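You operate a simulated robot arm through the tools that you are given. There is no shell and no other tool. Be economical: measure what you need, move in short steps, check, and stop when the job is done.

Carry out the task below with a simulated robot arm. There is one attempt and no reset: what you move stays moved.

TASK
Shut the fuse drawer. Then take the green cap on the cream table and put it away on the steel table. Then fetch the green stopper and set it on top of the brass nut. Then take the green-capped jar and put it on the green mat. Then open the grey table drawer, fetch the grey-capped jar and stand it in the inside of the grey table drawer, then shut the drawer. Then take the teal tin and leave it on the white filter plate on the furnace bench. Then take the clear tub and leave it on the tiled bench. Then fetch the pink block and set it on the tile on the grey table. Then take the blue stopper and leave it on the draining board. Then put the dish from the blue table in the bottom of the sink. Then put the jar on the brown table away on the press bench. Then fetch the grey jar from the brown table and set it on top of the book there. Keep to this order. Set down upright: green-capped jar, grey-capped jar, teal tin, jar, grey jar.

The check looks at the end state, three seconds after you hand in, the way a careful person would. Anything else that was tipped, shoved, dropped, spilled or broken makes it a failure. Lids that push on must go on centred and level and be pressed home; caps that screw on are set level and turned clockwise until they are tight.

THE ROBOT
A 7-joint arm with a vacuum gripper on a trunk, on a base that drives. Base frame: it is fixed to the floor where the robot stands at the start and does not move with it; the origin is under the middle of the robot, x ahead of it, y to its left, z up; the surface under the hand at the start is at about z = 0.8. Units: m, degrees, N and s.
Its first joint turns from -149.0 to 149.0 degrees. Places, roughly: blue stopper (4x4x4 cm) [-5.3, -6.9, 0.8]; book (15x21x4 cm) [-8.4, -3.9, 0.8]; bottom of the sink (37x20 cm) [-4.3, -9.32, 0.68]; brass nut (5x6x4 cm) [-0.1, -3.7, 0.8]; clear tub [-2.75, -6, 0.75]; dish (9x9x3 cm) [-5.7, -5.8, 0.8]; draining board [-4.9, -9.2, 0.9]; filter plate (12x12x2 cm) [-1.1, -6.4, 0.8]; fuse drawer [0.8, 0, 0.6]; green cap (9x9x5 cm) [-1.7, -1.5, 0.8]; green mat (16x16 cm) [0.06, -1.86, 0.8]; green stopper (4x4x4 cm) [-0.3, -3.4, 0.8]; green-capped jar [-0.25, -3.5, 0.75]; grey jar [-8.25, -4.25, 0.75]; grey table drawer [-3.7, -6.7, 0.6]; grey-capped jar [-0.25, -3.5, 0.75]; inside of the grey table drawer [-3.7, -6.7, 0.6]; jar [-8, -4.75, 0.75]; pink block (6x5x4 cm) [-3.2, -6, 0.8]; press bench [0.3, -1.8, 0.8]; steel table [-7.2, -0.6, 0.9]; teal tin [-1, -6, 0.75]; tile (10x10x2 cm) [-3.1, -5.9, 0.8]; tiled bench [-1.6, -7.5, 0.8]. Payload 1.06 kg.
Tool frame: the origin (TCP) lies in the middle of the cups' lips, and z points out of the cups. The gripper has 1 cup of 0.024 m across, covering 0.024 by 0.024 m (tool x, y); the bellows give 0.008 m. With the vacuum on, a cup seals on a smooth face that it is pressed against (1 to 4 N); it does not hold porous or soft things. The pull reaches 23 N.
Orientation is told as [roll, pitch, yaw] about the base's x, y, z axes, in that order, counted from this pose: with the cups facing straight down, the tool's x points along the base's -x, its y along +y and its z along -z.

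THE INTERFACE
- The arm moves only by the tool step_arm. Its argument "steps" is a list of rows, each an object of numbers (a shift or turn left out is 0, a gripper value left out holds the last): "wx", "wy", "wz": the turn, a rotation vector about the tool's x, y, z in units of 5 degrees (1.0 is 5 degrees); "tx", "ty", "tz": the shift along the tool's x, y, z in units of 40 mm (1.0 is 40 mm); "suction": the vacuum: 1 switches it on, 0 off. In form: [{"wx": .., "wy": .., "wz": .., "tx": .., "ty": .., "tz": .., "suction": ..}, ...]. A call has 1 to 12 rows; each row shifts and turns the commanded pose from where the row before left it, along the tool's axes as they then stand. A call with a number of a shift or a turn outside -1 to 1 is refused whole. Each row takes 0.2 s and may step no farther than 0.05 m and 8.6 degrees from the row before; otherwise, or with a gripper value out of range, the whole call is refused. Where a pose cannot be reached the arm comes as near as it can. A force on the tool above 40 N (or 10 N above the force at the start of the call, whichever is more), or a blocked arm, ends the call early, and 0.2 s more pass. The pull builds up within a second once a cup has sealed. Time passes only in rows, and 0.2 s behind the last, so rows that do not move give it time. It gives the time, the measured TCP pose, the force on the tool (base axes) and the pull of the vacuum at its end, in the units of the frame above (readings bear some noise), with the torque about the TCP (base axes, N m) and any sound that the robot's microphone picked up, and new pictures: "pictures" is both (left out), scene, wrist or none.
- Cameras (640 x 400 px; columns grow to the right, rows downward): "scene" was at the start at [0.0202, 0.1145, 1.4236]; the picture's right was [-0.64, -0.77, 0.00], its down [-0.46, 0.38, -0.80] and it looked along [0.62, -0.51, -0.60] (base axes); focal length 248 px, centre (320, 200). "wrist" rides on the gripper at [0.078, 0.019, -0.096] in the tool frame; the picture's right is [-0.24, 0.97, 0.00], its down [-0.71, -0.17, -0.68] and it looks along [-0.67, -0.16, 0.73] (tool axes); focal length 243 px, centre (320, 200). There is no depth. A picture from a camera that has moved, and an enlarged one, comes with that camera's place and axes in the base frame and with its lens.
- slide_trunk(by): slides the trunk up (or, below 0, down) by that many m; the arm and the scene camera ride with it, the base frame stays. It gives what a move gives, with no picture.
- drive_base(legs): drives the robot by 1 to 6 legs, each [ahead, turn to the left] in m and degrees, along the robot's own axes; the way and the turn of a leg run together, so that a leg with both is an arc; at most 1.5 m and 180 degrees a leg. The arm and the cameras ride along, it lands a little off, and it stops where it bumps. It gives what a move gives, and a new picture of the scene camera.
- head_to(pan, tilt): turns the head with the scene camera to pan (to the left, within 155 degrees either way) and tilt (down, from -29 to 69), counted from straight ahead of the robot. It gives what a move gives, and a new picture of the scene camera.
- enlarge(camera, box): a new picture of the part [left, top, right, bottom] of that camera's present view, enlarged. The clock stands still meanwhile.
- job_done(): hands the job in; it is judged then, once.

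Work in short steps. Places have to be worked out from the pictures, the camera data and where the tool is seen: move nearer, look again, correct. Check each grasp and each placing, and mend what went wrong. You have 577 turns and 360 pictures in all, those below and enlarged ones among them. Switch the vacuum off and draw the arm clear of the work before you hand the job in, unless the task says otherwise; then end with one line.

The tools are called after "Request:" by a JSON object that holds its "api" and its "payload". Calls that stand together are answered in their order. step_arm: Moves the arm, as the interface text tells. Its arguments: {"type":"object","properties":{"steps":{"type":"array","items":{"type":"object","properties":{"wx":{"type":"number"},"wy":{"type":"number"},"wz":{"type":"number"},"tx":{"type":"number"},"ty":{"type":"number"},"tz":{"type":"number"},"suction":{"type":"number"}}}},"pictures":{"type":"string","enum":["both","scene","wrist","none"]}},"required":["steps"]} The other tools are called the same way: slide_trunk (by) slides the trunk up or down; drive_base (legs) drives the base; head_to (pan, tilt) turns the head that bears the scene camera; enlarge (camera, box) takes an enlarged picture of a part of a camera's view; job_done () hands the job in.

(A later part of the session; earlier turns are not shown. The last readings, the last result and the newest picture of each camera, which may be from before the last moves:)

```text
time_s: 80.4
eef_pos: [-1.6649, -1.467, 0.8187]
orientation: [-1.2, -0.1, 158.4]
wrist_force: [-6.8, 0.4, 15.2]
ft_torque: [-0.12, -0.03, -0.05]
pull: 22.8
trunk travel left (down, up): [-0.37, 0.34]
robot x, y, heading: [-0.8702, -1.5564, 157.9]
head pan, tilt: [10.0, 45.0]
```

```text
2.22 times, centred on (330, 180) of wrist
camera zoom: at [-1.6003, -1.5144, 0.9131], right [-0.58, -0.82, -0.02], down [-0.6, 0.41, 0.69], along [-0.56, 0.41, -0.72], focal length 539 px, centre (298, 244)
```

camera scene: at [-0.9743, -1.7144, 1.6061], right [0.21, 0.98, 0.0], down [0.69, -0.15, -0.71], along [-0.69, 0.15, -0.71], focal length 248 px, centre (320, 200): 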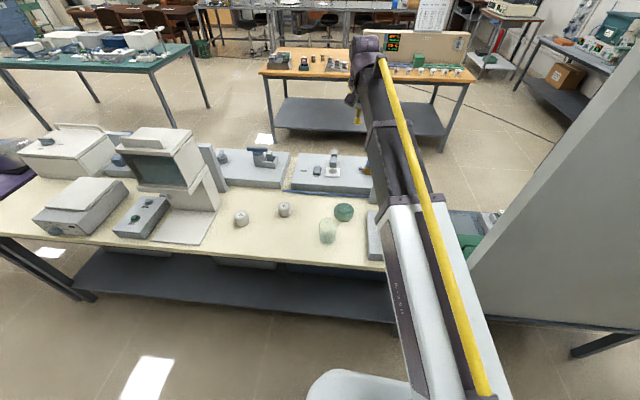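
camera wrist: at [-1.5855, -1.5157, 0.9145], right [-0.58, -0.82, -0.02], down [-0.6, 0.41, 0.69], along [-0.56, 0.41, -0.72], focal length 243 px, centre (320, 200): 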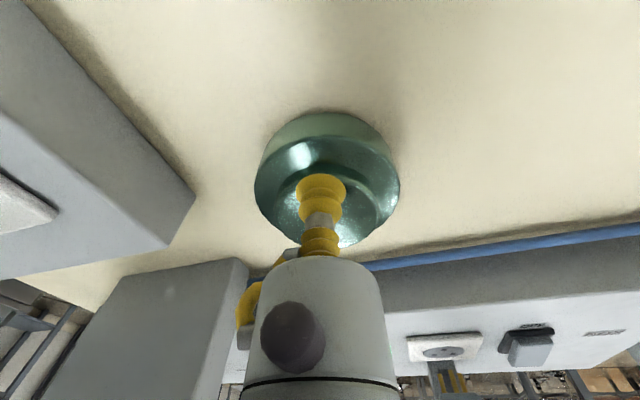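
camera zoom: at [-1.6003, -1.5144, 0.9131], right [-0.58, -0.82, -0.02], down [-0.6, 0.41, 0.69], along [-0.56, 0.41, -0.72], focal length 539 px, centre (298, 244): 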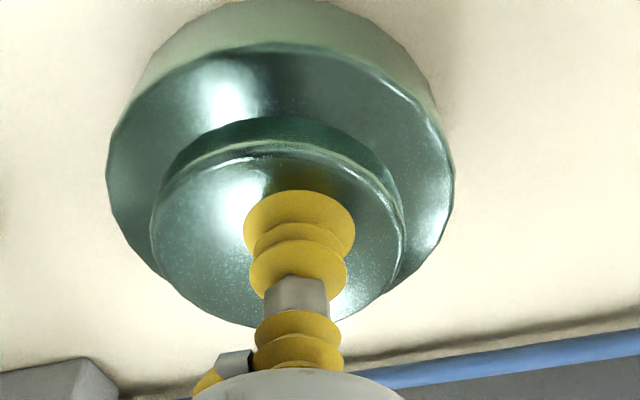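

Sealed (22.8 N). Lift gently and check.

Request:
{"api": "step_arm", "payload": {"steps": [{"tz": -0.2}, {"tz": -0.4}, {"tz": -0.6}, {"tz": -0.8}, {"tz": -0.8}], "pictures": "wrist"}}

Request:
{"api": "slide_trunk", "payload": {"by": 0.33}}

```text
time_s: 81.6
eef_pos: [-1.6691, -1.4703, 0.9313]
orientation: [-1.2, -0.3, 158.4]
wrist_force: [-0.5, -1.1, -2.8]
ft_torque: [-0.06, 0.03, -0.03]
pull: 23.7
trunk travel left (down, up): [-0.37, 0.34]
robot x, y, heading: [-0.8759, -1.5535, 158.2]
head pan, tilt: [10.0, 45.0]
camera wrist: at [-1.6029, -1.517, 1.0258], right [-0.58, -0.82, -0.02], down [-0.6, 0.41, 0.69], along [-0.56, 0.41, -0.72], focal length 243 px, centre (320, 200)
```

wrist: 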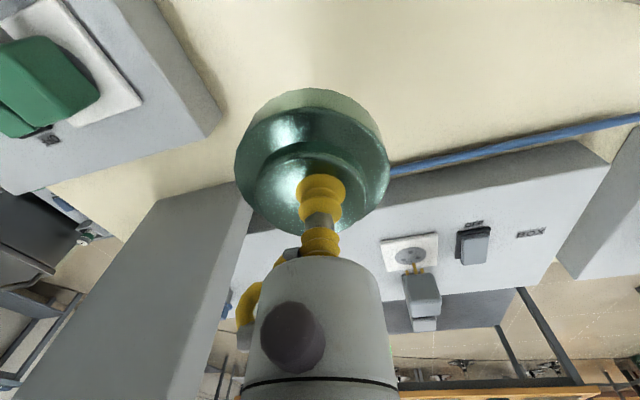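

```text
time_s: 84.9
eef_pos: [-1.6685, -1.4714, 1.2615]
orientation: [-1.2, -0.2, 158.5]
wrist_force: [-0.9, -0.1, -2.6]
ft_torque: [-0.02, -0.03, -0.01]
pull: 23.0
trunk travel left (down, up): [-0.7, 0.01]
robot x, y, heading: [-0.8706, -1.5538, 158.0]
head pan, tilt: [10.0, 45.0]
```

Cap held (about 0.28 kg). I turn left back along the aisle and reverse towards the clear lane north of the partition.

Request:
{"api": "drive_base", "payload": {"legs": [[0, 94]]}}

Request:
{"api": "head_to", "payload": {"pan": -150, "tilt": 30}}

```text
time_s: 89.2
eef_pos: [-0.9159, -2.3573, 1.2614]
orientation: [-1.2, -0.2, -108.5]
wrist_force: [1.2, -0.7, -3.4]
ft_torque: [-0.01, -0.01, 0.0]
pull: 23.1
trunk travel left (down, up): [-0.7, 0.01]
robot x, y, heading: [-0.869, -1.5573, -109.0]
head pan, tilt: [10.0, 45.0]
camera scene: at [-0.7099, -1.6499, 1.6361], right [-0.99, 0.16, 0.0], down [0.11, 0.7, -0.71], along [-0.11, -0.7, -0.71], focal length 248 px, centre (320, 200)
```

scene: 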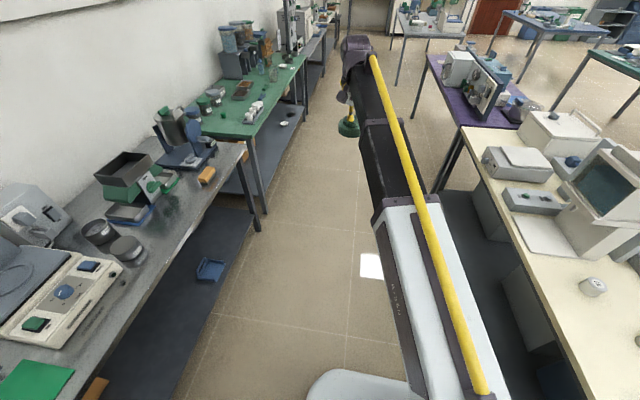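

```text
time_s: 91.7
eef_pos: [-0.9174, -2.3579, 1.2616]
orientation: [-1.2, -0.3, -108.5]
wrist_force: [0.3, 0.0, -2.7]
ft_torque: [0.0, -0.02, -0.04]
pull: 23.0
trunk travel left (down, up): [-0.7, 0.01]
robot x, y, heading: [-0.8757, -1.5585, -108.9]
head pan, tilt: [-150.0, 30.0]
camera scene: at [-0.7148, -1.4808, 1.6588], right [0.98, 0.19, 0.0], down [0.1, -0.49, -0.87], along [-0.17, 0.85, -0.5], focal length 248 px, centre (320, 200)
```

scene: 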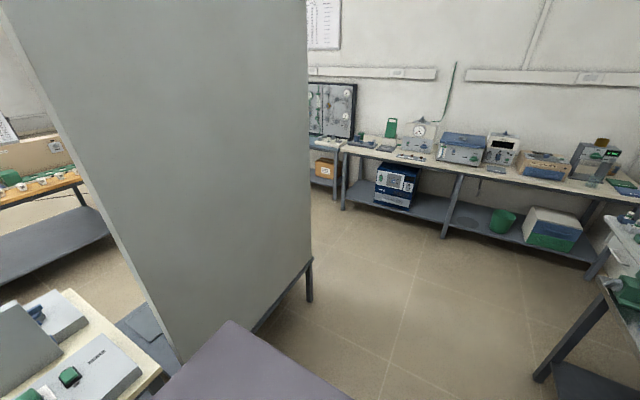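

Request:
{"api": "drive_base", "payload": {"legs": [[-1.0, 0], [-0.9, 0]]}}

```text
time_s: 101.2
eef_pos: [-0.3185, -0.5636, 1.2618]
orientation: [-1.2, -0.2, -109.0]
wrist_force: [-0.1, 0.2, -4.1]
ft_torque: [0.0, -0.02, 0.0]
pull: 22.9
trunk travel left (down, up): [-0.7, 0.01]
robot x, y, heading: [-0.2684, 0.2342, -109.2]
head pan, tilt: [-150.0, 30.0]
camera scene: at [-0.1111, 0.3132, 1.6588], right [0.98, 0.19, 0.0], down [0.09, -0.49, -0.87], along [-0.16, 0.85, -0.5], focal length 248 px, centre (320, 200)
```

scene: 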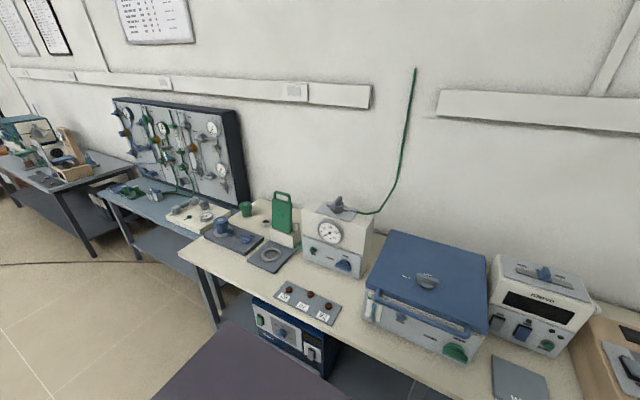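

Now I turn left so the arm trails, then reverse west along the open lane.

Request:
{"api": "drive_base", "payload": {"legs": [[0, 91]]}}

Request:
{"api": "head_to", "payload": {"pan": -155, "tilt": 25}}

```text
time_s: 105.5
eef_pos: [0.5343, 0.2357, 1.2613]
orientation: [-1.1, -0.2, -15.6]
wrist_force: [0.5, -0.2, -2.7]
ft_torque: [0.05, 0.02, -0.02]
pull: 23.0
trunk travel left (down, up): [-0.7, 0.01]
robot x, y, heading: [-0.2659, 0.238, -15.9]
head pan, tilt: [-150.0, 30.0]
camera scene: at [-0.354, 0.3923, 1.6587], right [-0.24, 0.97, 0.0], down [0.48, 0.12, -0.87], along [-0.84, -0.21, -0.5], focal length 248 px, centre (320, 200)
```

scene: 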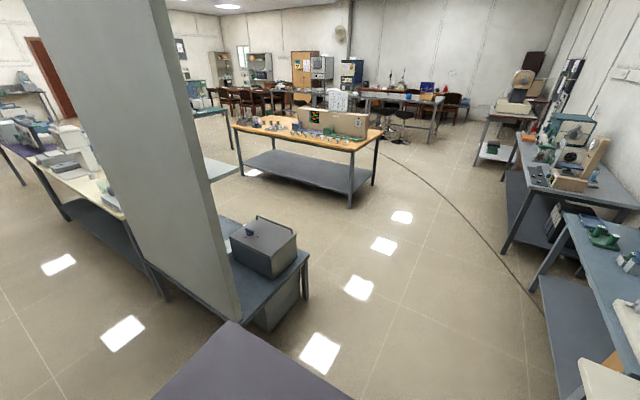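

```text
time_s: 106.2
eef_pos: [0.5341, 0.2361, 1.2616]
orientation: [-1.3, -0.1, -15.6]
wrist_force: [0.5, -0.6, -2.6]
ft_torque: [0.04, 0.04, -0.01]
pull: 22.5
trunk travel left (down, up): [-0.7, 0.01]
robot x, y, heading: [-0.2686, 0.2355, -15.9]
head pan, tilt: [-154.7, 25.0]
camera scene: at [-0.3571, 0.3991, 1.6667], right [-0.16, 0.99, 0.0], down [0.42, 0.07, -0.91], along [-0.89, -0.15, -0.42], focal length 248 px, centre (320, 200)
```

scene: 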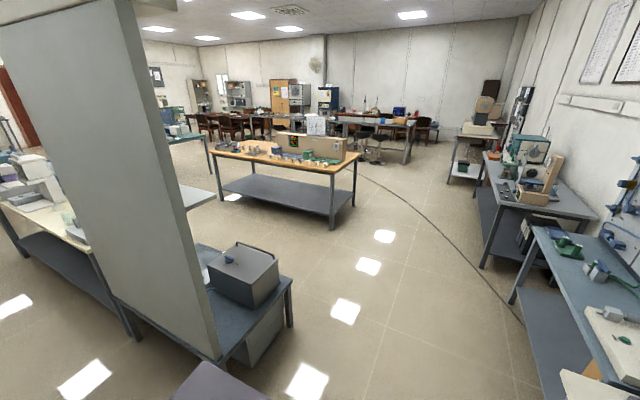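

Request:
{"api": "enlarge", "payload": {"camera": "scene", "box": [220, 70, 460, 220]}}

```text
2.67 times, centred on (340, 145) of scene
camera zoom: at [-0.3571, 0.3991, 1.6667], right [-0.16, 0.99, 0.0], down [0.42, 0.07, -0.91], along [-0.89, -0.15, -0.42], focal length 661 px, centre (267, 347)
```

zoom: 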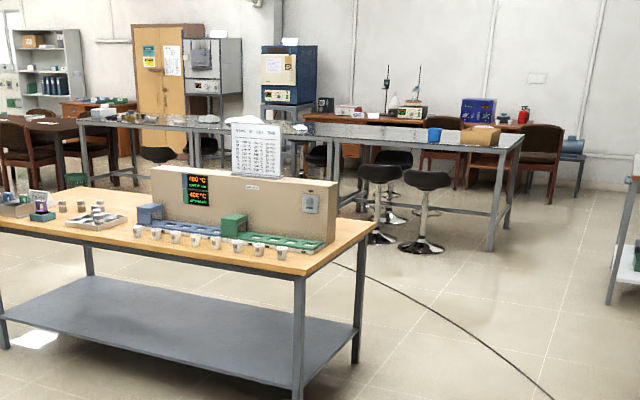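

Lane is clear; reversing west in legs.

Request:
{"api": "drive_base", "payload": {"legs": [[0, -2.3], [-1.5, 0], [-1.5, 0]]}}

```text
time_s: 121.0
eef_pos: [-2.3037, 1.1775, 1.261]
orientation: [-1.2, -0.1, -19.3]
wrist_force: [0.6, 0.0, -2.7]
ft_torque: [0.01, 0.05, -0.01]
pull: 22.9
trunk travel left (down, up): [-0.7, 0.01]
robot x, y, heading: [-3.1055, 1.2288, -19.5]
head pan, tilt: [-154.7, 25.0]
camera scene: at [-3.1826, 1.3971, 1.6667], right [-0.1, 0.99, 0.0], down [0.42, 0.04, -0.91], along [-0.9, -0.09, -0.42], focal length 248 px, centre (320, 200)
```

scene: 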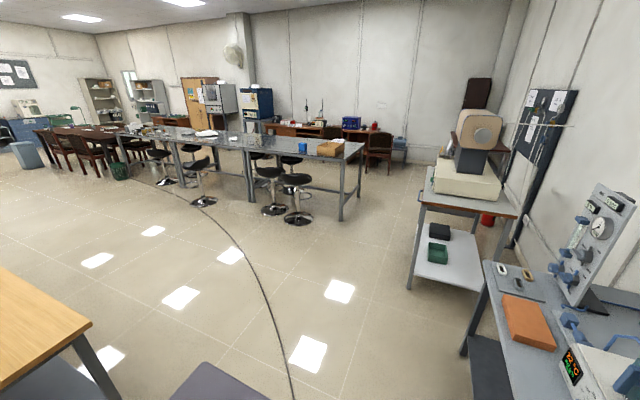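

Request:
{"api": "enlarge", "payload": {"camera": "scene", "box": [120, 90, 380, 240]}}

```text
2.46 times, centred on (250, 165) of scene
camera zoom: at [-3.1826, 1.3971, 1.6667], right [-0.1, 0.99, 0.0], down [0.42, 0.04, -0.91], along [-0.9, -0.09, -0.42], focal length 610 px, centre (492, 286)
```

zoom: 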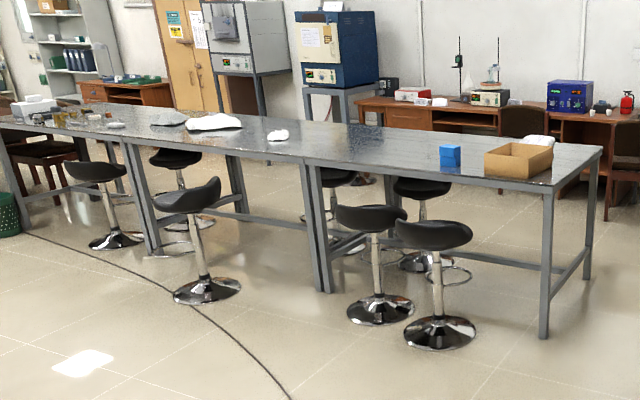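

I plan the set-down at the front of the middle steel table (between stools). Reverse 1.15 m, turn to go south between the tables.

Request:
{"api": "drive_base", "payload": {"legs": [[-1.15, 0], [0, -88.5]]}}

Request:
{"api": "head_to", "payload": {"pan": 30, "tilt": 35}}

```text
time_s: 130.6
eef_pos: [-4.2092, 0.8063, 1.2618]
orientation: [-1.2, -0.2, -108.2]
wrist_force: [-0.8, 0.0, -2.5]
ft_torque: [0.02, -0.01, 0.01]
pull: 23.0
trunk travel left (down, up): [-0.7, 0.01]
robot x, y, heading: [-4.168, 1.6034, -108.5]
head pan, tilt: [-154.7, 25.0]
camera scene: at [-4.0071, 1.6874, 1.6668], right [0.99, 0.12, 0.0], down [0.05, -0.42, -0.91], along [-0.11, 0.9, -0.42], focal length 248 px, centre (320, 200)
```

scene: 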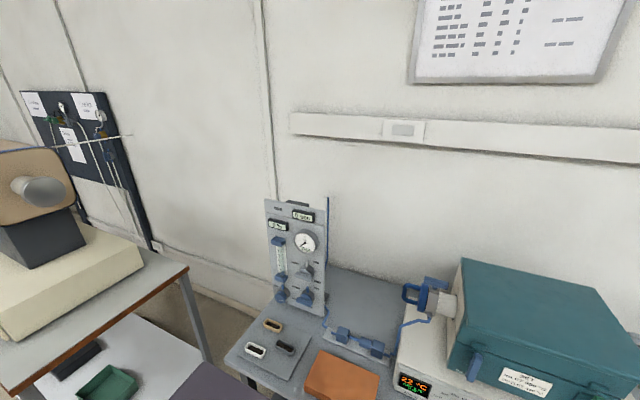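

```text
time_s: 133.3
eef_pos: [-4.2083, 0.8068, 1.2615]
orientation: [-1.1, -0.2, -108.2]
wrist_force: [0.3, 0.0, -2.9]
ft_torque: [0.04, 0.02, 0.03]
pull: 23.2
trunk travel left (down, up): [-0.7, 0.01]
robot x, y, heading: [-4.169, 1.6091, -108.4]
head pan, tilt: [30.0, 35.0]
camera scene: at [-3.9785, 1.5096, 1.6509], right [-0.98, -0.2, 0.0], down [-0.11, 0.56, -0.82], along [0.16, -0.8, -0.57], focal length 248 px, centre (320, 200)
```

scene: 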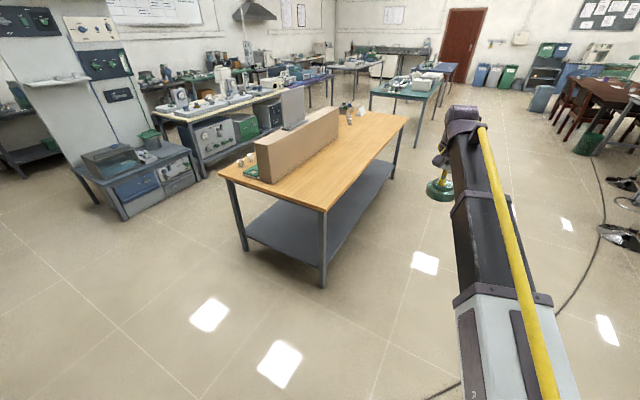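

Request:
{"api": "drive_base", "payload": {"legs": [[1.2, 0], [1.24, 0]]}}

Request:
{"api": "head_to", "payload": {"pan": -70, "tilt": 35}}

```text
time_s: 145.3
eef_pos: [-5.0135, -1.4942, 1.2608]
orientation: [-1.2, -0.3, -109.1]
wrist_force: [0.3, 0.1, -2.6]
ft_torque: [0.04, -0.04, 0.0]
pull: 22.8
trunk travel left (down, up): [-0.7, 0.01]
robot x, y, heading: [-4.963, -0.6924, -109.4]
head pan, tilt: [30.0, 35.0]
camera scene: at [-4.7713, -0.7937, 1.6509], right [-0.98, -0.18, 0.0], down [-0.11, 0.56, -0.82], along [0.15, -0.81, -0.57], focal length 248 px, centre (320, 200)
```

scene: 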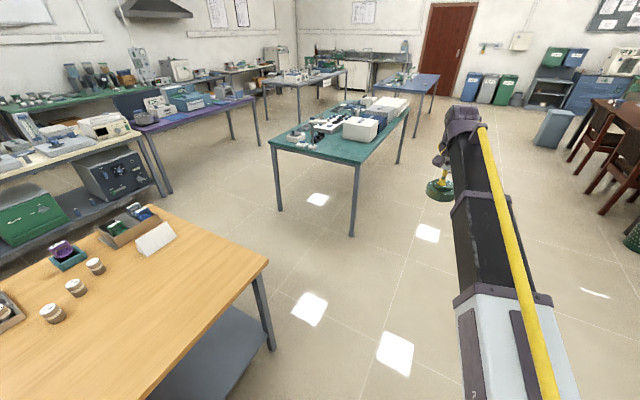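

```text
time_s: 147.0
eef_pos: [-5.0129, -1.4935, 1.2611]
orientation: [-1.2, -0.2, -109.1]
wrist_force: [-0.2, -0.1, -2.5]
ft_torque: [0.04, -0.08, 0.0]
pull: 22.7
trunk travel left (down, up): [-0.7, 0.01]
robot x, y, heading: [-4.9597, -0.6958, -109.5]
head pan, tilt: [-70.0, 35.0]
camera scene: at [-4.8756, -0.708, 1.6509], right [-0.01, 1.0, 0.0], down [0.57, 0.01, -0.82], along [-0.82, -0.01, -0.57], focal length 248 px, centre (320, 200)
```

scene: 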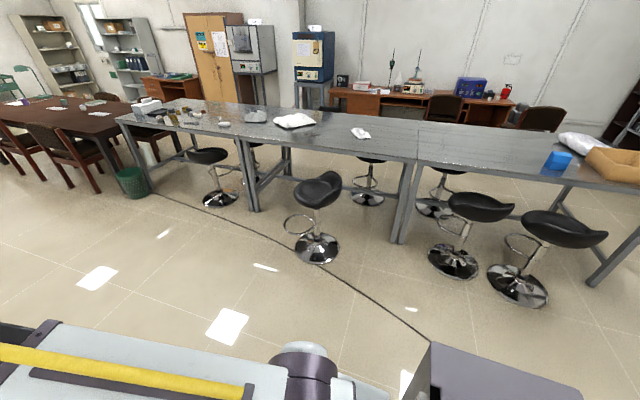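

Clear spot at about (-6.65, -0.26) on the middle steel table. I turn to face it and drive up between the stools.

Request:
{"api": "drive_base", "payload": {"legs": [[0, -91.5], [0.95, 0]]}}

Request:
{"api": "head_to", "payload": {"pan": 25, "tilt": 45}}

```text
time_s: 155.9
eef_pos: [-6.6478, -0.2607, 1.263]
orientation: [-1.2, -0.2, 158.6]
wrist_force: [0.1, 0.0, -3.1]
ft_torque: [-0.02, 0.0, 0.02]
pull: 22.6
trunk travel left (down, up): [-0.7, 0.01]
robot x, y, heading: [-5.8527, -0.3442, 158.5]
head pan, tilt: [-70.0, 35.0]
camera scene: at [-5.87, -0.4315, 1.6509], right [1.0, -0.03, 0.0], down [-0.02, -0.57, -0.82], along [0.03, 0.82, -0.57], focal length 248 px, centre (320, 200)
```

scene: 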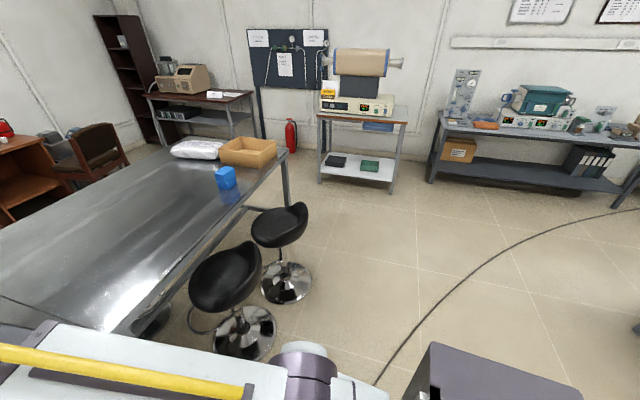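

```text
time_s: 157.6
eef_pos: [-6.6479, -0.2599, 1.2606]
orientation: [-1.2, -0.2, 158.6]
wrist_force: [0.2, -0.7, -2.7]
ft_torque: [-0.04, 0.0, 0.01]
pull: 22.4
trunk travel left (down, up): [-0.7, 0.01]
robot x, y, heading: [-5.8472, -0.3434, 158.1]
head pan, tilt: [25.0, 45.0]
camera scene: at [-5.9537, -0.5241, 1.6361], right [-0.06, 1.0, 0.0], down [0.71, 0.04, -0.71], along [-0.71, -0.04, -0.71], focal length 248 px, centre (320, 200)
```

scene: 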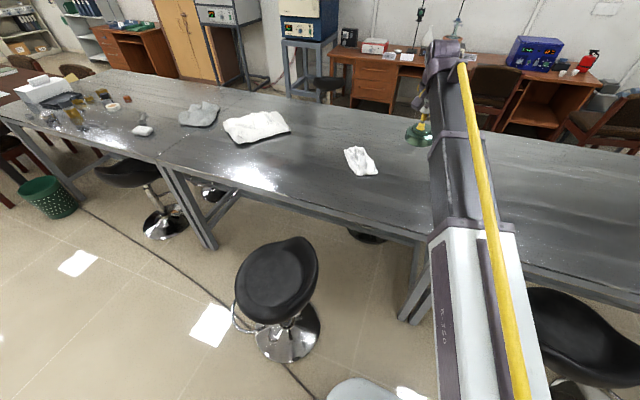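

I move 8 cm further in from the edge and lower with the trunk, then gently by arm.

Request:
{"api": "step_arm", "payload": {"steps": [{"tx": -0.8}, {"tx": -0.8}, {"tx": -0.4}], "pictures": "none"}}

Request:
{"api": "slide_trunk", "payload": {"by": -0.22}}

Request:
{"api": "enlarge", "payload": {"camera": "wrist", "box": [0, 0, 640, 400]}}

Request:
{"api": "enlarge", "payload": {"camera": "scene", "box": [300, 40, 540, 190]}}

```text
time_s: 158.4
eef_pos: [-6.7218, -0.2302, 1.2619]
orientation: [-1.1, -0.2, 158.6]
wrist_force: [-0.4, 0.0, -3.1]
ft_torque: [-0.05, -0.01, -0.02]
pull: 22.9
trunk travel left (down, up): [-0.7, 0.01]
robot x, y, heading: [-5.8548, -0.3462, 158.3]
head pan, tilt: [25.0, 45.0]
```

```text
time_s: 160.7
eef_pos: [-6.7218, -0.2315, 1.0414]
orientation: [-1.2, -0.2, 158.5]
wrist_force: [0.6, 0.1, -2.5]
ft_torque: [-0.04, 0.0, -0.03]
pull: 22.7
trunk travel left (down, up): [-0.48, 0.23]
robot x, y, heading: [-5.8468, -0.3454, 158.6]
head pan, tilt: [25.0, 45.0]
```

```text
1.00 times, centred on (320, 200) of wrist (not enlarged: the box is as wide or as high as the picture)
camera zoom: at [-6.6564, -0.2776, 1.136], right [-0.57, -0.82, -0.02], down [-0.6, 0.4, 0.69], along [-0.56, 0.41, -0.72], focal length 243 px, centre (320, 200)
```

zoom: 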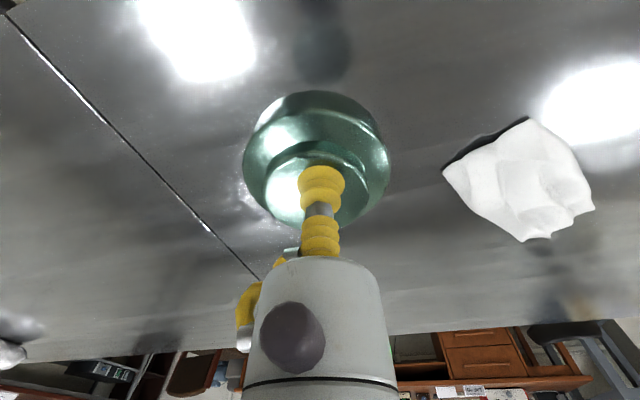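

```text
2.67 times, centred on (420, 115) of scene
camera zoom: at [-5.9536, -0.5241, 1.4161], right [-0.06, 1.0, 0.0], down [0.71, 0.04, -0.71], along [-0.71, -0.04, -0.71], focal length 661 px, centre (53, 427)
```

zoom: 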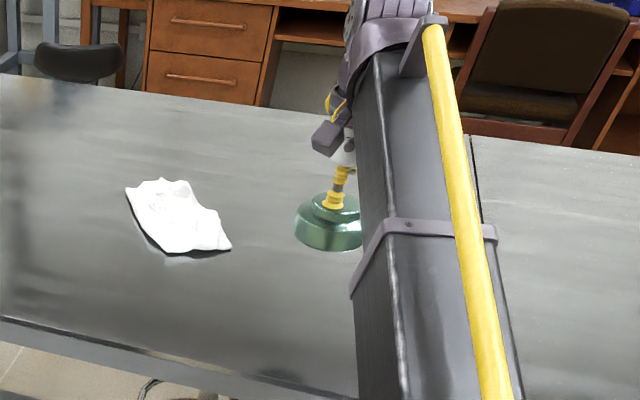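

Request:
{"api": "step_arm", "payload": {"steps": [{"tz": 0.6}, {"tz": 0.4}, {"tz": 0.2}, {"tz": 0.2}, {"tz": 0.2}, {"tz": 0.15}, {"tz": 0.15}], "pictures": "wrist"}}

```text
time_s: 162.3
eef_pos: [-6.7206, -0.2299, 0.9667]
orientation: [-1.2, -0.2, 158.5]
wrist_force: [-0.1, -0.5, -2.9]
ft_torque: [-0.04, -0.05, 0.03]
pull: 23.0
trunk travel left (down, up): [-0.48, 0.23]
robot x, y, heading: [-5.8503, -0.3441, 158.2]
head pan, tilt: [25.0, 45.0]
camera wrist: at [-6.6558, -0.2763, 1.0602], right [-0.57, -0.82, -0.02], down [-0.6, 0.4, 0.69], along [-0.56, 0.41, -0.72], focal length 243 px, centre (320, 200)
```

wrist: 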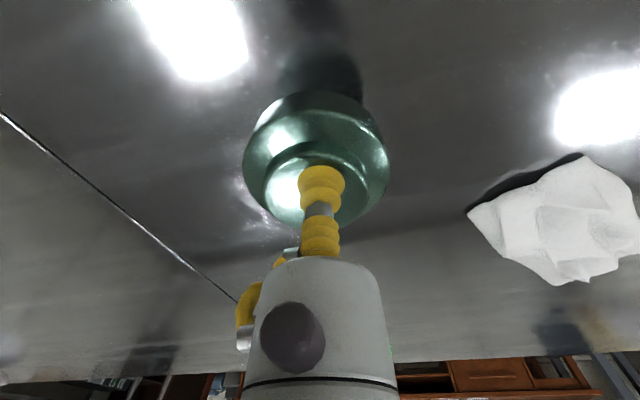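

Request:
{"api": "step_arm", "payload": {"steps": [{"tz": 0.1}, {"tz": 0.1}, {"tz": 0.1}, {"tz": 0.1}, {"tz": 0.1}], "pictures": "none"}}

```text
time_s: 163.5
eef_pos: [-6.7215, -0.2294, 0.9463]
orientation: [-1.3, -0.2, 158.6]
wrist_force: [0.7, 0.7, -3.6]
ft_torque: [-0.02, -0.03, -0.02]
pull: 23.3
trunk travel left (down, up): [-0.48, 0.23]
robot x, y, heading: [-5.8461, -0.3451, 158.2]
head pan, tilt: [25.0, 45.0]
```

Request:
{"api": "step_arm", "payload": {"steps": [{"tz": 0.1}, {"tz": 0.1}, {"tz": 0.1}], "pictures": "wrist"}}

```text
time_s: 164.3
eef_pos: [-6.7201, -0.2286, 0.9343]
orientation: [-1.2, -0.3, 158.6]
wrist_force: [-1.1, 0.9, -2.1]
ft_torque: [-0.01, -0.04, -0.02]
pull: 23.1
trunk travel left (down, up): [-0.48, 0.23]
robot x, y, heading: [-5.8493, -0.3488, 157.9]
head pan, tilt: [25.0, 45.0]
camera wrist: at [-6.6553, -0.2753, 1.0276], right [-0.57, -0.82, -0.02], down [-0.6, 0.4, 0.69], along [-0.56, 0.41, -0.72], focal length 243 px, centre (320, 200)
```

wrist: 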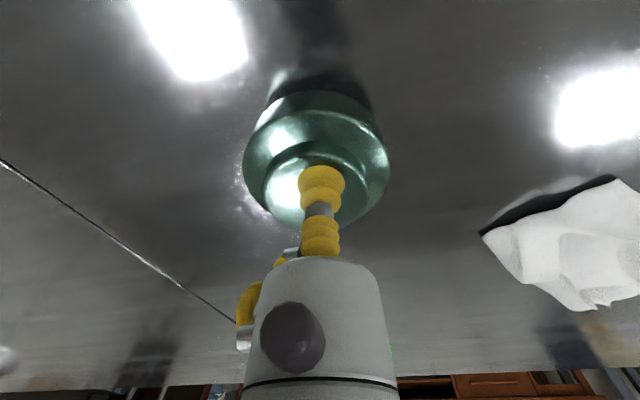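

Request:
{"api": "step_arm", "payload": {"steps": [{"tz": 0.1}, {"tz": 0.1}, {"tz": 0.1}], "pictures": "none"}}

```text
time_s: 165.1
eef_pos: [-6.7214, -0.2287, 0.9223]
orientation: [-1.1, -0.3, 158.6]
wrist_force: [0.4, -0.3, -3.2]
ft_torque: [-0.02, -0.01, 0.02]
pull: 23.1
trunk travel left (down, up): [-0.48, 0.23]
robot x, y, heading: [-5.8539, -0.3437, 158.0]
head pan, tilt: [25.0, 45.0]
```

Request:
{"api": "step_arm", "payload": {"steps": [{"tz": 0.1}, {"tz": 0.1}, {"tz": 0.1}], "pictures": "wrist"}}

```text
time_s: 165.9
eef_pos: [-6.7205, -0.2287, 0.9108]
orientation: [-1.2, -0.4, 158.6]
wrist_force: [-8.4, -0.8, 19.0]
ft_torque: [-0.01, -0.03, 0.02]
pull: 22.9
trunk travel left (down, up): [-0.48, 0.23]
robot x, y, heading: [-5.8464, -0.3485, 158.2]
head pan, tilt: [25.0, 45.0]
camera wrist: at [-6.6551, -0.275, 1.0052], right [-0.57, -0.82, -0.02], down [-0.6, 0.4, 0.69], along [-0.56, 0.41, -0.72], focal length 243 px, centre (320, 200)
```

wrist: 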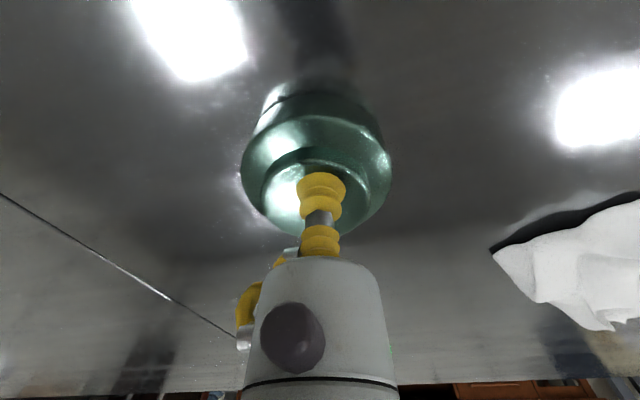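

Landed. Relax, release and lift straight up.

Request:
{"api": "step_arm", "payload": {"steps": [{"tz": -0.1}, {"suction": 0}, {}, {}, {"tz": -0.1}, {"tz": -0.2}, {"tz": -0.6}, {"tz": -1}], "pictures": "wrist"}}

```text
time_s: 167.7
eef_pos: [-6.7194, -0.2307, 0.9901]
orientation: [-1.2, -0.2, 158.6]
wrist_force: [0.5, -0.6, -0.2]
ft_torque: [0.0, 0.03, 0.0]
pull: 0.0
trunk travel left (down, up): [-0.48, 0.23]
robot x, y, heading: [-5.8491, -0.3451, 158.4]
head pan, tilt: [25.0, 45.0]
camera wrist: at [-6.6546, -0.2774, 1.084], right [-0.57, -0.82, -0.02], down [-0.6, 0.4, 0.69], along [-0.56, 0.41, -0.72], focal length 243 px, centre (320, 200)
```

wrist: 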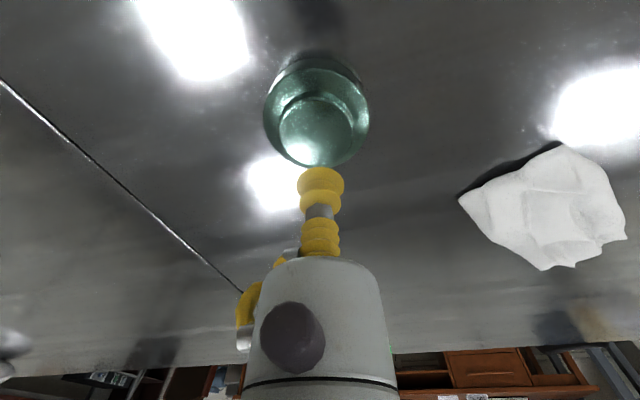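

Cap stands on the steel table. I retract, raise the trunk, and start the trip back (back out, reverse north, turn east).

Request:
{"api": "step_arm", "payload": {"steps": [{"tz": -1}, {"tz": -0.5, "tx": 0.8}, {"tx": 0.8}, {"tx": 0.8}], "pictures": "none"}}

Request:
{"api": "slide_trunk", "payload": {"by": 0.21}}

Request:
{"api": "drive_base", "payload": {"legs": [[-0.95, 0], [0, 93.5], [-1.2, 0], [-1.1, 0], [0, 90]]}}

```text
time_s: 168.7
eef_pos: [-6.632, -0.2654, 1.0522]
orientation: [-1.2, -0.1, 158.5]
wrist_force: [0.1, 0.6, 0.2]
ft_torque: [0.0, 0.0, -0.01]
pull: 0.0
trunk travel left (down, up): [-0.48, 0.23]
robot x, y, heading: [-5.8495, -0.3449, 158.4]
head pan, tilt: [25.0, 45.0]
```

```text
time_s: 171.0
eef_pos: [-6.6328, -0.2649, 1.2625]
orientation: [-1.2, -0.1, 158.6]
wrist_force: [0.6, 0.3, 0.2]
ft_torque: [-0.04, -0.02, -0.02]
pull: 0.0
trunk travel left (down, up): [-0.69, 0.02]
robot x, y, heading: [-5.8459, -0.3483, 158.2]
head pan, tilt: [25.0, 45.0]
```

```text
time_s: 194.8
eef_pos: [-3.4498, 1.497, 1.2618]
orientation: [-1.3, -0.2, -14.1]
wrist_force: [0.0, -0.3, 0.0]
ft_torque: [-0.01, 0.01, 0.01]
pull: 0.1
trunk travel left (down, up): [-0.69, 0.02]
robot x, y, heading: [-4.2398, 1.475, -14.1]
head pan, tilt: [25.0, 45.0]
camera scene: at [-4.1604, 1.6673, 1.6261], right [0.18, -0.98, 0.0], down [-0.7, -0.13, -0.71], along [0.69, 0.13, -0.71], focal length 248 px, centre (320, 200)
```

scene: 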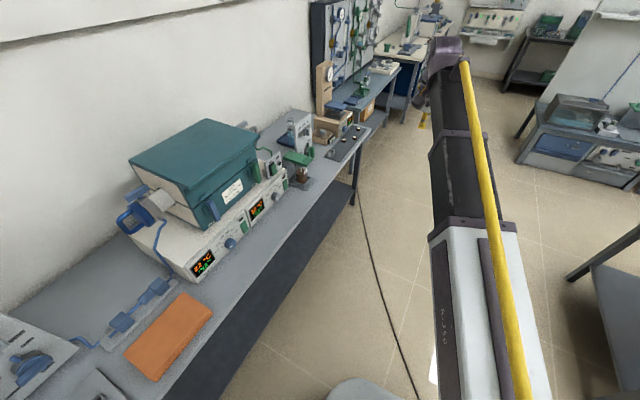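

Request:
{"api": "drive_base", "payload": {"legs": [[0, -3.9], [1.4, 0], [1.4, 0], [1.32, 0]]}}

```text
time_s: 215.0
eef_pos: [0.4278, 0.0486, 1.2615]
orientation: [-1.2, -0.3, -19.1]
wrist_force: [-0.6, 0.7, 0.3]
ft_torque: [-0.04, -0.01, -0.02]
pull: 0.1
trunk travel left (down, up): [-0.69, 0.02]
robot x, y, heading: [-0.3577, 0.097, -19.0]
head pan, tilt: [25.0, 45.0]
camera scene: at [-0.2648, 0.2793, 1.6261], right [0.1, -1.0, 0.0], down [-0.7, -0.07, -0.71], along [0.7, 0.07, -0.71], focal length 248 px, centre (320, 200)
```

scene: 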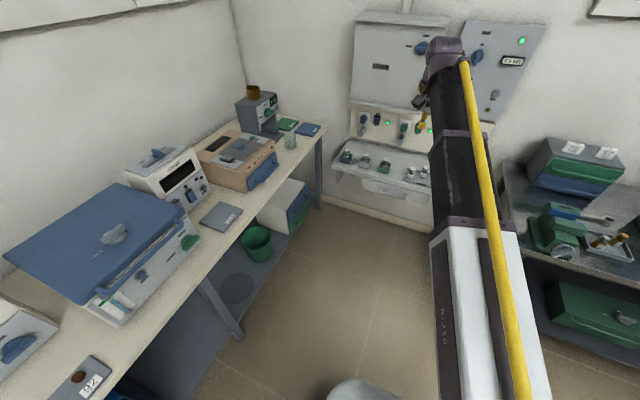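

Request:
{"api": "drive_base", "payload": {"legs": [[0, -89.2], [1.5, 0], [1.3, 0]]}}

Request:
{"api": "head_to", "payload": {"pan": 70, "tilt": 40}}

```text
time_s: 232.3
eef_pos: [-1.2505, -3.3521, 1.2624]
orientation: [-1.2, -0.2, -108.0]
wrist_force: [1.0, 0.2, -0.5]
ft_torque: [-0.01, 0.01, -0.03]
pull: 0.0
trunk travel left (down, up): [-0.69, 0.02]
robot x, y, heading: [-1.2192, -2.565, -108.2]
head pan, tilt: [25.0, 45.0]
camera scene: at [-1.0343, -2.6564, 1.6261], right [-0.99, -0.12, 0.0], down [-0.08, 0.7, -0.71], along [0.08, -0.7, -0.71], focal length 248 px, centre (320, 200)
```

scene: 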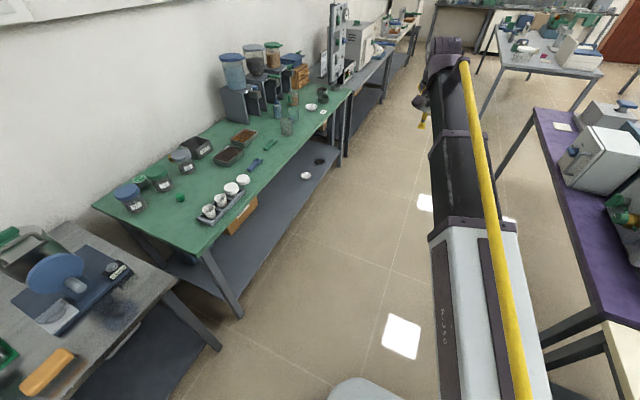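

```text
time_s: 233.5
eef_pos: [-1.2511, -3.3522, 1.2611]
orientation: [-1.1, -0.2, -107.9]
wrist_force: [0.1, -0.8, 0.3]
ft_torque: [0.01, 0.01, -0.01]
pull: 0.1
trunk travel left (down, up): [-0.69, 0.02]
robot x, y, heading: [-1.2177, -2.5632, -108.4]
head pan, tilt: [70.0, 40.0]
camera scene: at [-0.9771, -2.6284, 1.6334], right [-0.62, -0.78, 0.0], down [-0.5, 0.4, -0.77], along [0.6, -0.48, -0.64], focal length 248 px, centre (320, 200)
```

scene: 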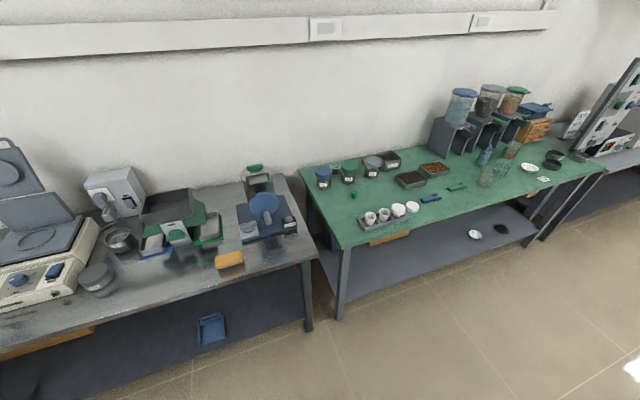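

Request:
{"api": "enlarge", "payload": {"camera": "scene", "box": [290, 130, 450, 230]}}

```text
4.00 times, centred on (370, 180) of scene
camera zoom: at [-0.9771, -2.6284, 1.6334], right [-0.62, -0.78, 0.0], down [-0.5, 0.4, -0.77], along [0.6, -0.48, -0.64], focal length 992 px, centre (120, 280)
```

zoom: 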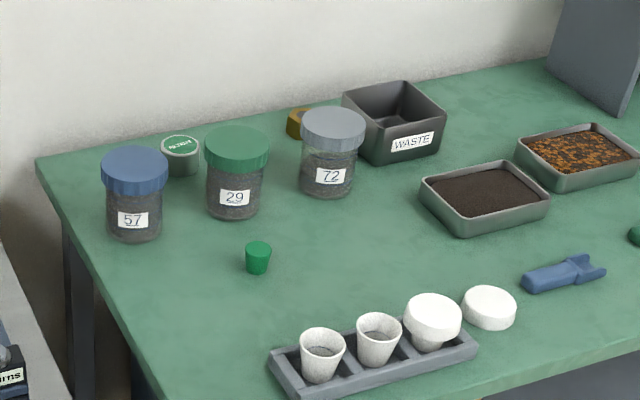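

Identified: stopper ≈(-0.27,-3.43), brass nut ≈(-0.07,-3.72) just behind grey-capped jar 72. I drive on, turn to face this bench and move closer.

Request:
{"api": "drive_base", "payload": {"legs": [[0.68, 0], [0, 90.2], [0.4, 0]]}}

Request:
{"api": "head_to", "payload": {"pan": 10, "tilt": 45}}

```text
time_s: 243.3
eef_pos: [-0.2481, -3.3197, 1.2609]
orientation: [-1.3, -0.3, -15.2]
wrist_force: [0.4, -0.1, -0.4]
ft_torque: [0.04, -0.01, -0.01]
pull: 0.1
trunk travel left (down, up): [-0.69, 0.02]
robot x, y, heading: [-1.039, -3.3224, -15.4]
head pan, tilt: [70.0, 40.0]
camera scene: at [-0.9864, -3.0808, 1.6334], right [0.81, -0.58, 0.0], down [-0.37, -0.52, -0.77], along [0.44, 0.62, -0.64], focal length 248 px, centre (320, 200)
```

scene: 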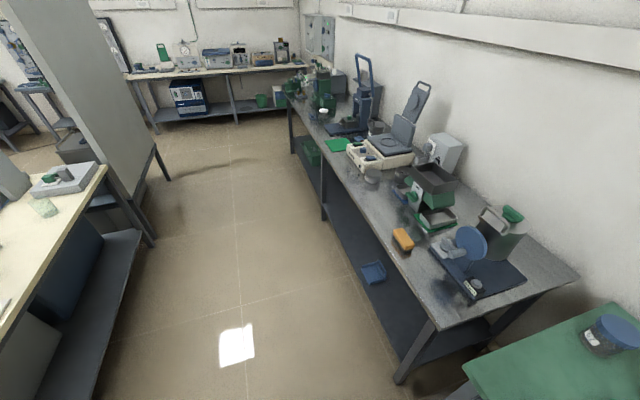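

```text
time_s: 244.6
eef_pos: [-0.2479, -3.32, 1.2619]
orientation: [-1.3, -0.2, -15.2]
wrist_force: [0.3, 0.2, -0.1]
ft_torque: [0.0, -0.01, 0.02]
pull: 0.1
trunk travel left (down, up): [-0.69, 0.02]
robot x, y, heading: [-1.0387, -3.3267, -15.4]
head pan, tilt: [10.0, 45.0]
camera scene: at [-0.9551, -3.1577, 1.6261], right [-0.1, -1.0, 0.0], down [-0.7, 0.07, -0.71], along [0.7, -0.07, -0.71], focal length 248 px, centre (320, 200)
```

scene: 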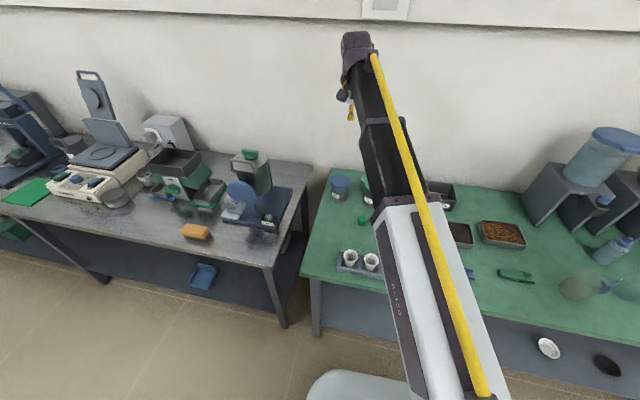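

Request:
{"api": "drive_base", "payload": {"legs": [[0, -2.5], [0.09, 0]]}}

Request:
{"api": "enlarge", "payload": {"camera": "wrist", "box": [0, 0, 640, 400]}}

```text
time_s: 246.1
eef_pos: [-0.1636, -3.3818, 1.2618]
orientation: [-1.2, -0.1, -17.6]
wrist_force: [0.1, -1.3, 0.8]
ft_torque: [-0.03, 0.05, -0.06]
pull: 0.1
trunk travel left (down, up): [-0.69, 0.02]
robot x, y, heading: [-0.9526, -3.3523, -17.6]
head pan, tilt: [10.0, 45.0]
camera scene: at [-0.8626, -3.189, 1.6261], right [-0.14, -0.99, 0.0], down [-0.7, 0.1, -0.71], along [0.7, -0.1, -0.71], focal length 248 px, centre (320, 200)
```

scene: 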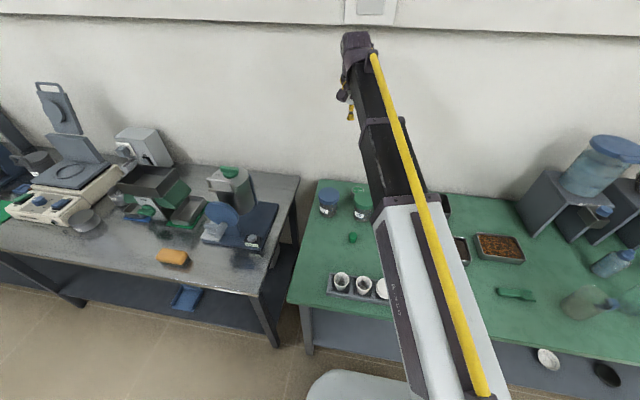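

```text
1.00 times, centred on (320, 200) of wrist (not enlarged: the box is as wide or as high as the picture)
camera zoom: at [-0.232, -3.3356, 1.355], right [0.52, 0.86, -0.02], down [0.63, -0.36, 0.69], along [0.58, -0.37, -0.72], focal length 243 px, centre (320, 200)
```

zoom: 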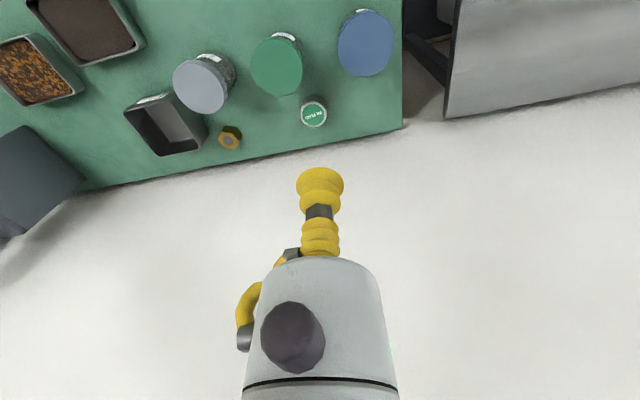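

I lower and move over the stopper, then check with the wrist camera.

Request:
{"api": "step_arm", "payload": {"steps": [{"tz": 1}, {"tz": 1}, {"tz": 1}, {"tz": 1}, {"tz": 1}, {"tx": 0.9, "ty": -0.5}, {"tx": 1, "ty": -0.5}, {"tx": 1, "ty": -0.5}], "pictures": "both"}}

```text
time_s: 247.9
eef_pos: [-0.2935, -3.4061, 1.0639]
orientation: [-1.3, -0.2, -17.5]
wrist_force: [-0.8, 0.9, 0.0]
ft_torque: [-0.02, -0.01, 0.0]
pull: 0.1
trunk travel left (down, up): [-0.69, 0.02]
robot x, y, heading: [-0.9512, -3.3529, -18.0]
head pan, tilt: [10.0, 45.0]
camera scene: at [-0.8636, -3.1888, 1.6261], right [-0.14, -0.99, 0.0], down [-0.7, 0.1, -0.71], along [0.7, -0.1, -0.71], focal length 248 px, centre (320, 200)
camera wrist: at [-0.3624, -3.361, 1.1573], right [0.52, 0.86, -0.02], down [0.63, -0.36, 0.69], along [0.58, -0.37, -0.72], focal length 243 px, centre (320, 200)
```

scene: 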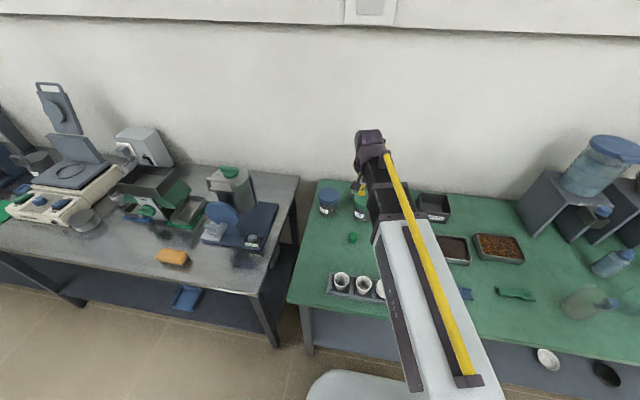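
wrist: 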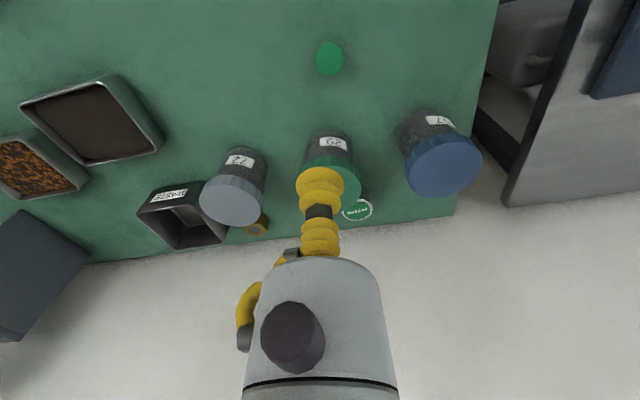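

Stopper at (-0.289,-3.40). I level the tool's 1.3° tilt, align and descend.

Request:
{"api": "step_arm", "payload": {"steps": [{"wx": -0.25}, {"ty": 0.18}, {"tz": 1}, {"tz": 1}, {"tz": 1}, {"tz": 1}, {"tz": 0.5}], "pictures": "wrist"}}

```text
time_s: 249.5
eef_pos: [-0.2918, -3.3986, 0.882]
orientation: [0.0, -0.2, -17.6]
wrist_force: [0.4, -0.2, 0.9]
ft_torque: [0.01, -0.03, 0.01]
pull: 0.1
trunk travel left (down, up): [-0.69, 0.02]
robot x, y, heading: [-0.9512, -3.3516, -18.0]
head pan, tilt: [10.0, 45.0]
camera wrist: at [-0.3603, -3.3557, 0.9757], right [0.52, 0.86, 0.0], down [0.62, -0.38, 0.69], along [0.59, -0.36, -0.73], focal length 243 px, centre (320, 200)
```

wrist: 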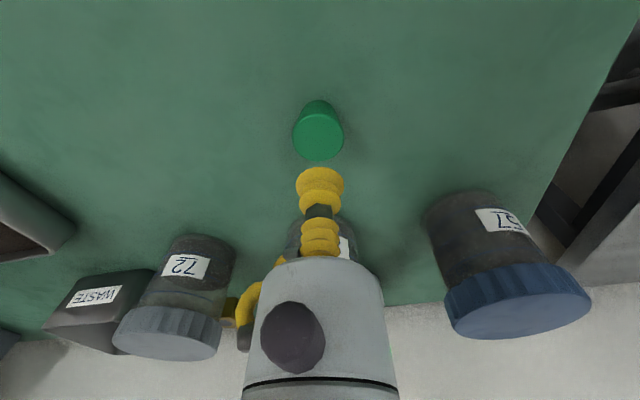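

Request:
{"api": "step_arm", "payload": {"steps": [{"tz": 0.7, "suction": 1}, {"tz": 0.2}, {"tz": 0.1}, {"tz": 0.1}], "pictures": "wrist"}}

```text
time_s: 250.5
eef_pos: [-0.2907, -3.4016, 0.8378]
orientation: [-0.2, -0.2, -17.5]
wrist_force: [-0.2, 0.0, -0.3]
ft_torque: [-0.02, -0.01, 0.0]
pull: 0.0
trunk travel left (down, up): [-0.69, 0.02]
robot x, y, heading: [-0.9528, -3.3501, -17.8]
head pan, tilt: [10.0, 45.0]
camera wrist: at [-0.3599, -3.3568, 0.9323], right [0.52, 0.86, 0.0], down [0.62, -0.38, 0.69], along [0.59, -0.35, -0.73], focal length 243 px, centre (320, 200)
```

wrist: 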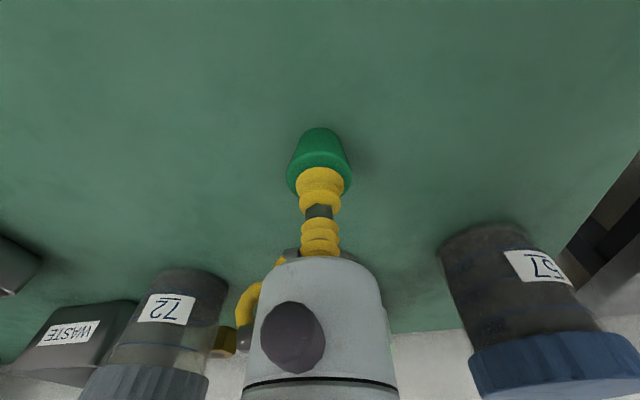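

Request:
{"api": "step_arm", "payload": {"steps": [{"tz": 0.1}, {"tz": 0.1}, {"tz": 0.1}, {"tz": 0.1}, {}], "pictures": "none"}}

```text
time_s: 251.7
eef_pos: [-0.2913, -3.4004, 0.8246]
orientation: [0.1, -0.4, -17.6]
wrist_force: [5.6, -1.1, 32.1]
ft_torque: [0.01, 0.03, -0.02]
pull: 22.7
trunk travel left (down, up): [-0.69, 0.02]
robot x, y, heading: [-0.9547, -3.3583, -18.0]
head pan, tilt: [10.0, 45.0]
```

Sealed. Lift up to 1.02.

Request:
{"api": "step_arm", "payload": {"steps": [{"tz": -0.3}, {"tz": -0.6}, {"tz": -1}, {"tz": -1}, {"tz": -1}, {"tz": -1}], "pictures": "wrist"}}

```text
time_s: 253.1
eef_pos: [-0.2905, -3.401, 1.0181]
orientation: [0.0, -0.1, -17.6]
wrist_force: [0.6, 0.0, -0.6]
ft_torque: [0.02, -0.01, 0.03]
pull: 23.0
trunk travel left (down, up): [-0.69, 0.02]
robot x, y, heading: [-0.9516, -3.3581, -18.1]
head pan, tilt: [10.0, 45.0]
camera wrist: at [-0.3583, -3.3577, 1.1125], right [0.52, 0.86, 0.0], down [0.62, -0.38, 0.69], along [0.59, -0.35, -0.73], focal length 243 px, centre (320, 200)
```

wrist: 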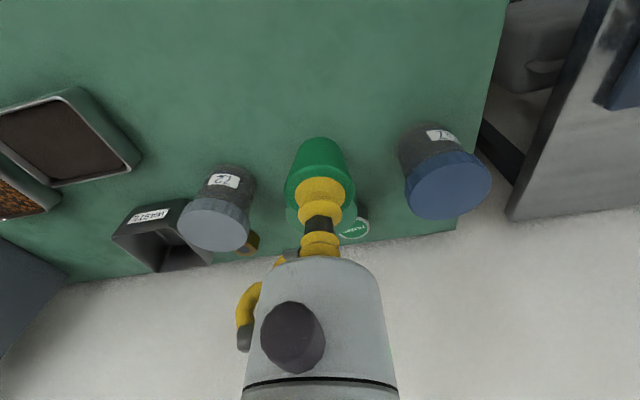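

Stopper held. Move over above the nut at 1.05 m height.

Request:
{"api": "step_arm", "payload": {"steps": [{"tz": -0.8}, {"tx": -0.9, "ty": -0.72}, {"tx": -0.9, "ty": -0.72}, {"tx": -0.9, "ty": -0.72}, {"tx": -0.9, "ty": -0.72}, {"tx": -0.9, "ty": -0.72}, {"tx": -0.9, "ty": -0.72}, {"tx": -0.9, "ty": -0.72}, {"tx": -0.9, "ty": -0.72}], "pictures": "wrist"}}

```text
time_s: 255.1
eef_pos: [-0.0841, -3.7086, 1.0492]
orientation: [0.0, -0.2, -17.6]
wrist_force: [-0.7, 0.1, -0.4]
ft_torque: [0.03, 0.01, -0.03]
pull: 23.0
trunk travel left (down, up): [-0.69, 0.02]
robot x, y, heading: [-0.9531, -3.3536, -17.8]
head pan, tilt: [10.0, 45.0]
camera wrist: at [-0.1531, -3.6647, 1.1439], right [0.52, 0.86, 0.0], down [0.62, -0.38, 0.69], along [0.59, -0.35, -0.73], focal length 243 px, centre (320, 200)
```

wrist: 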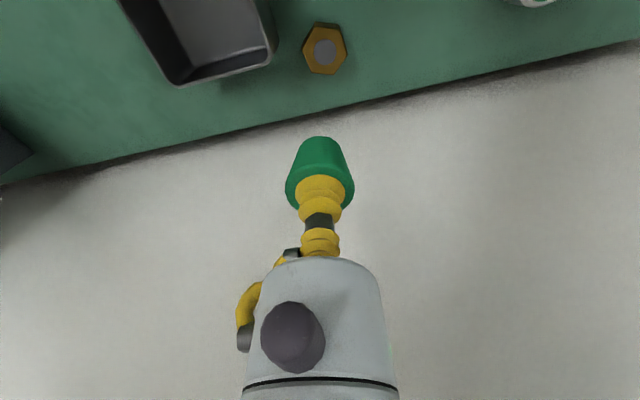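

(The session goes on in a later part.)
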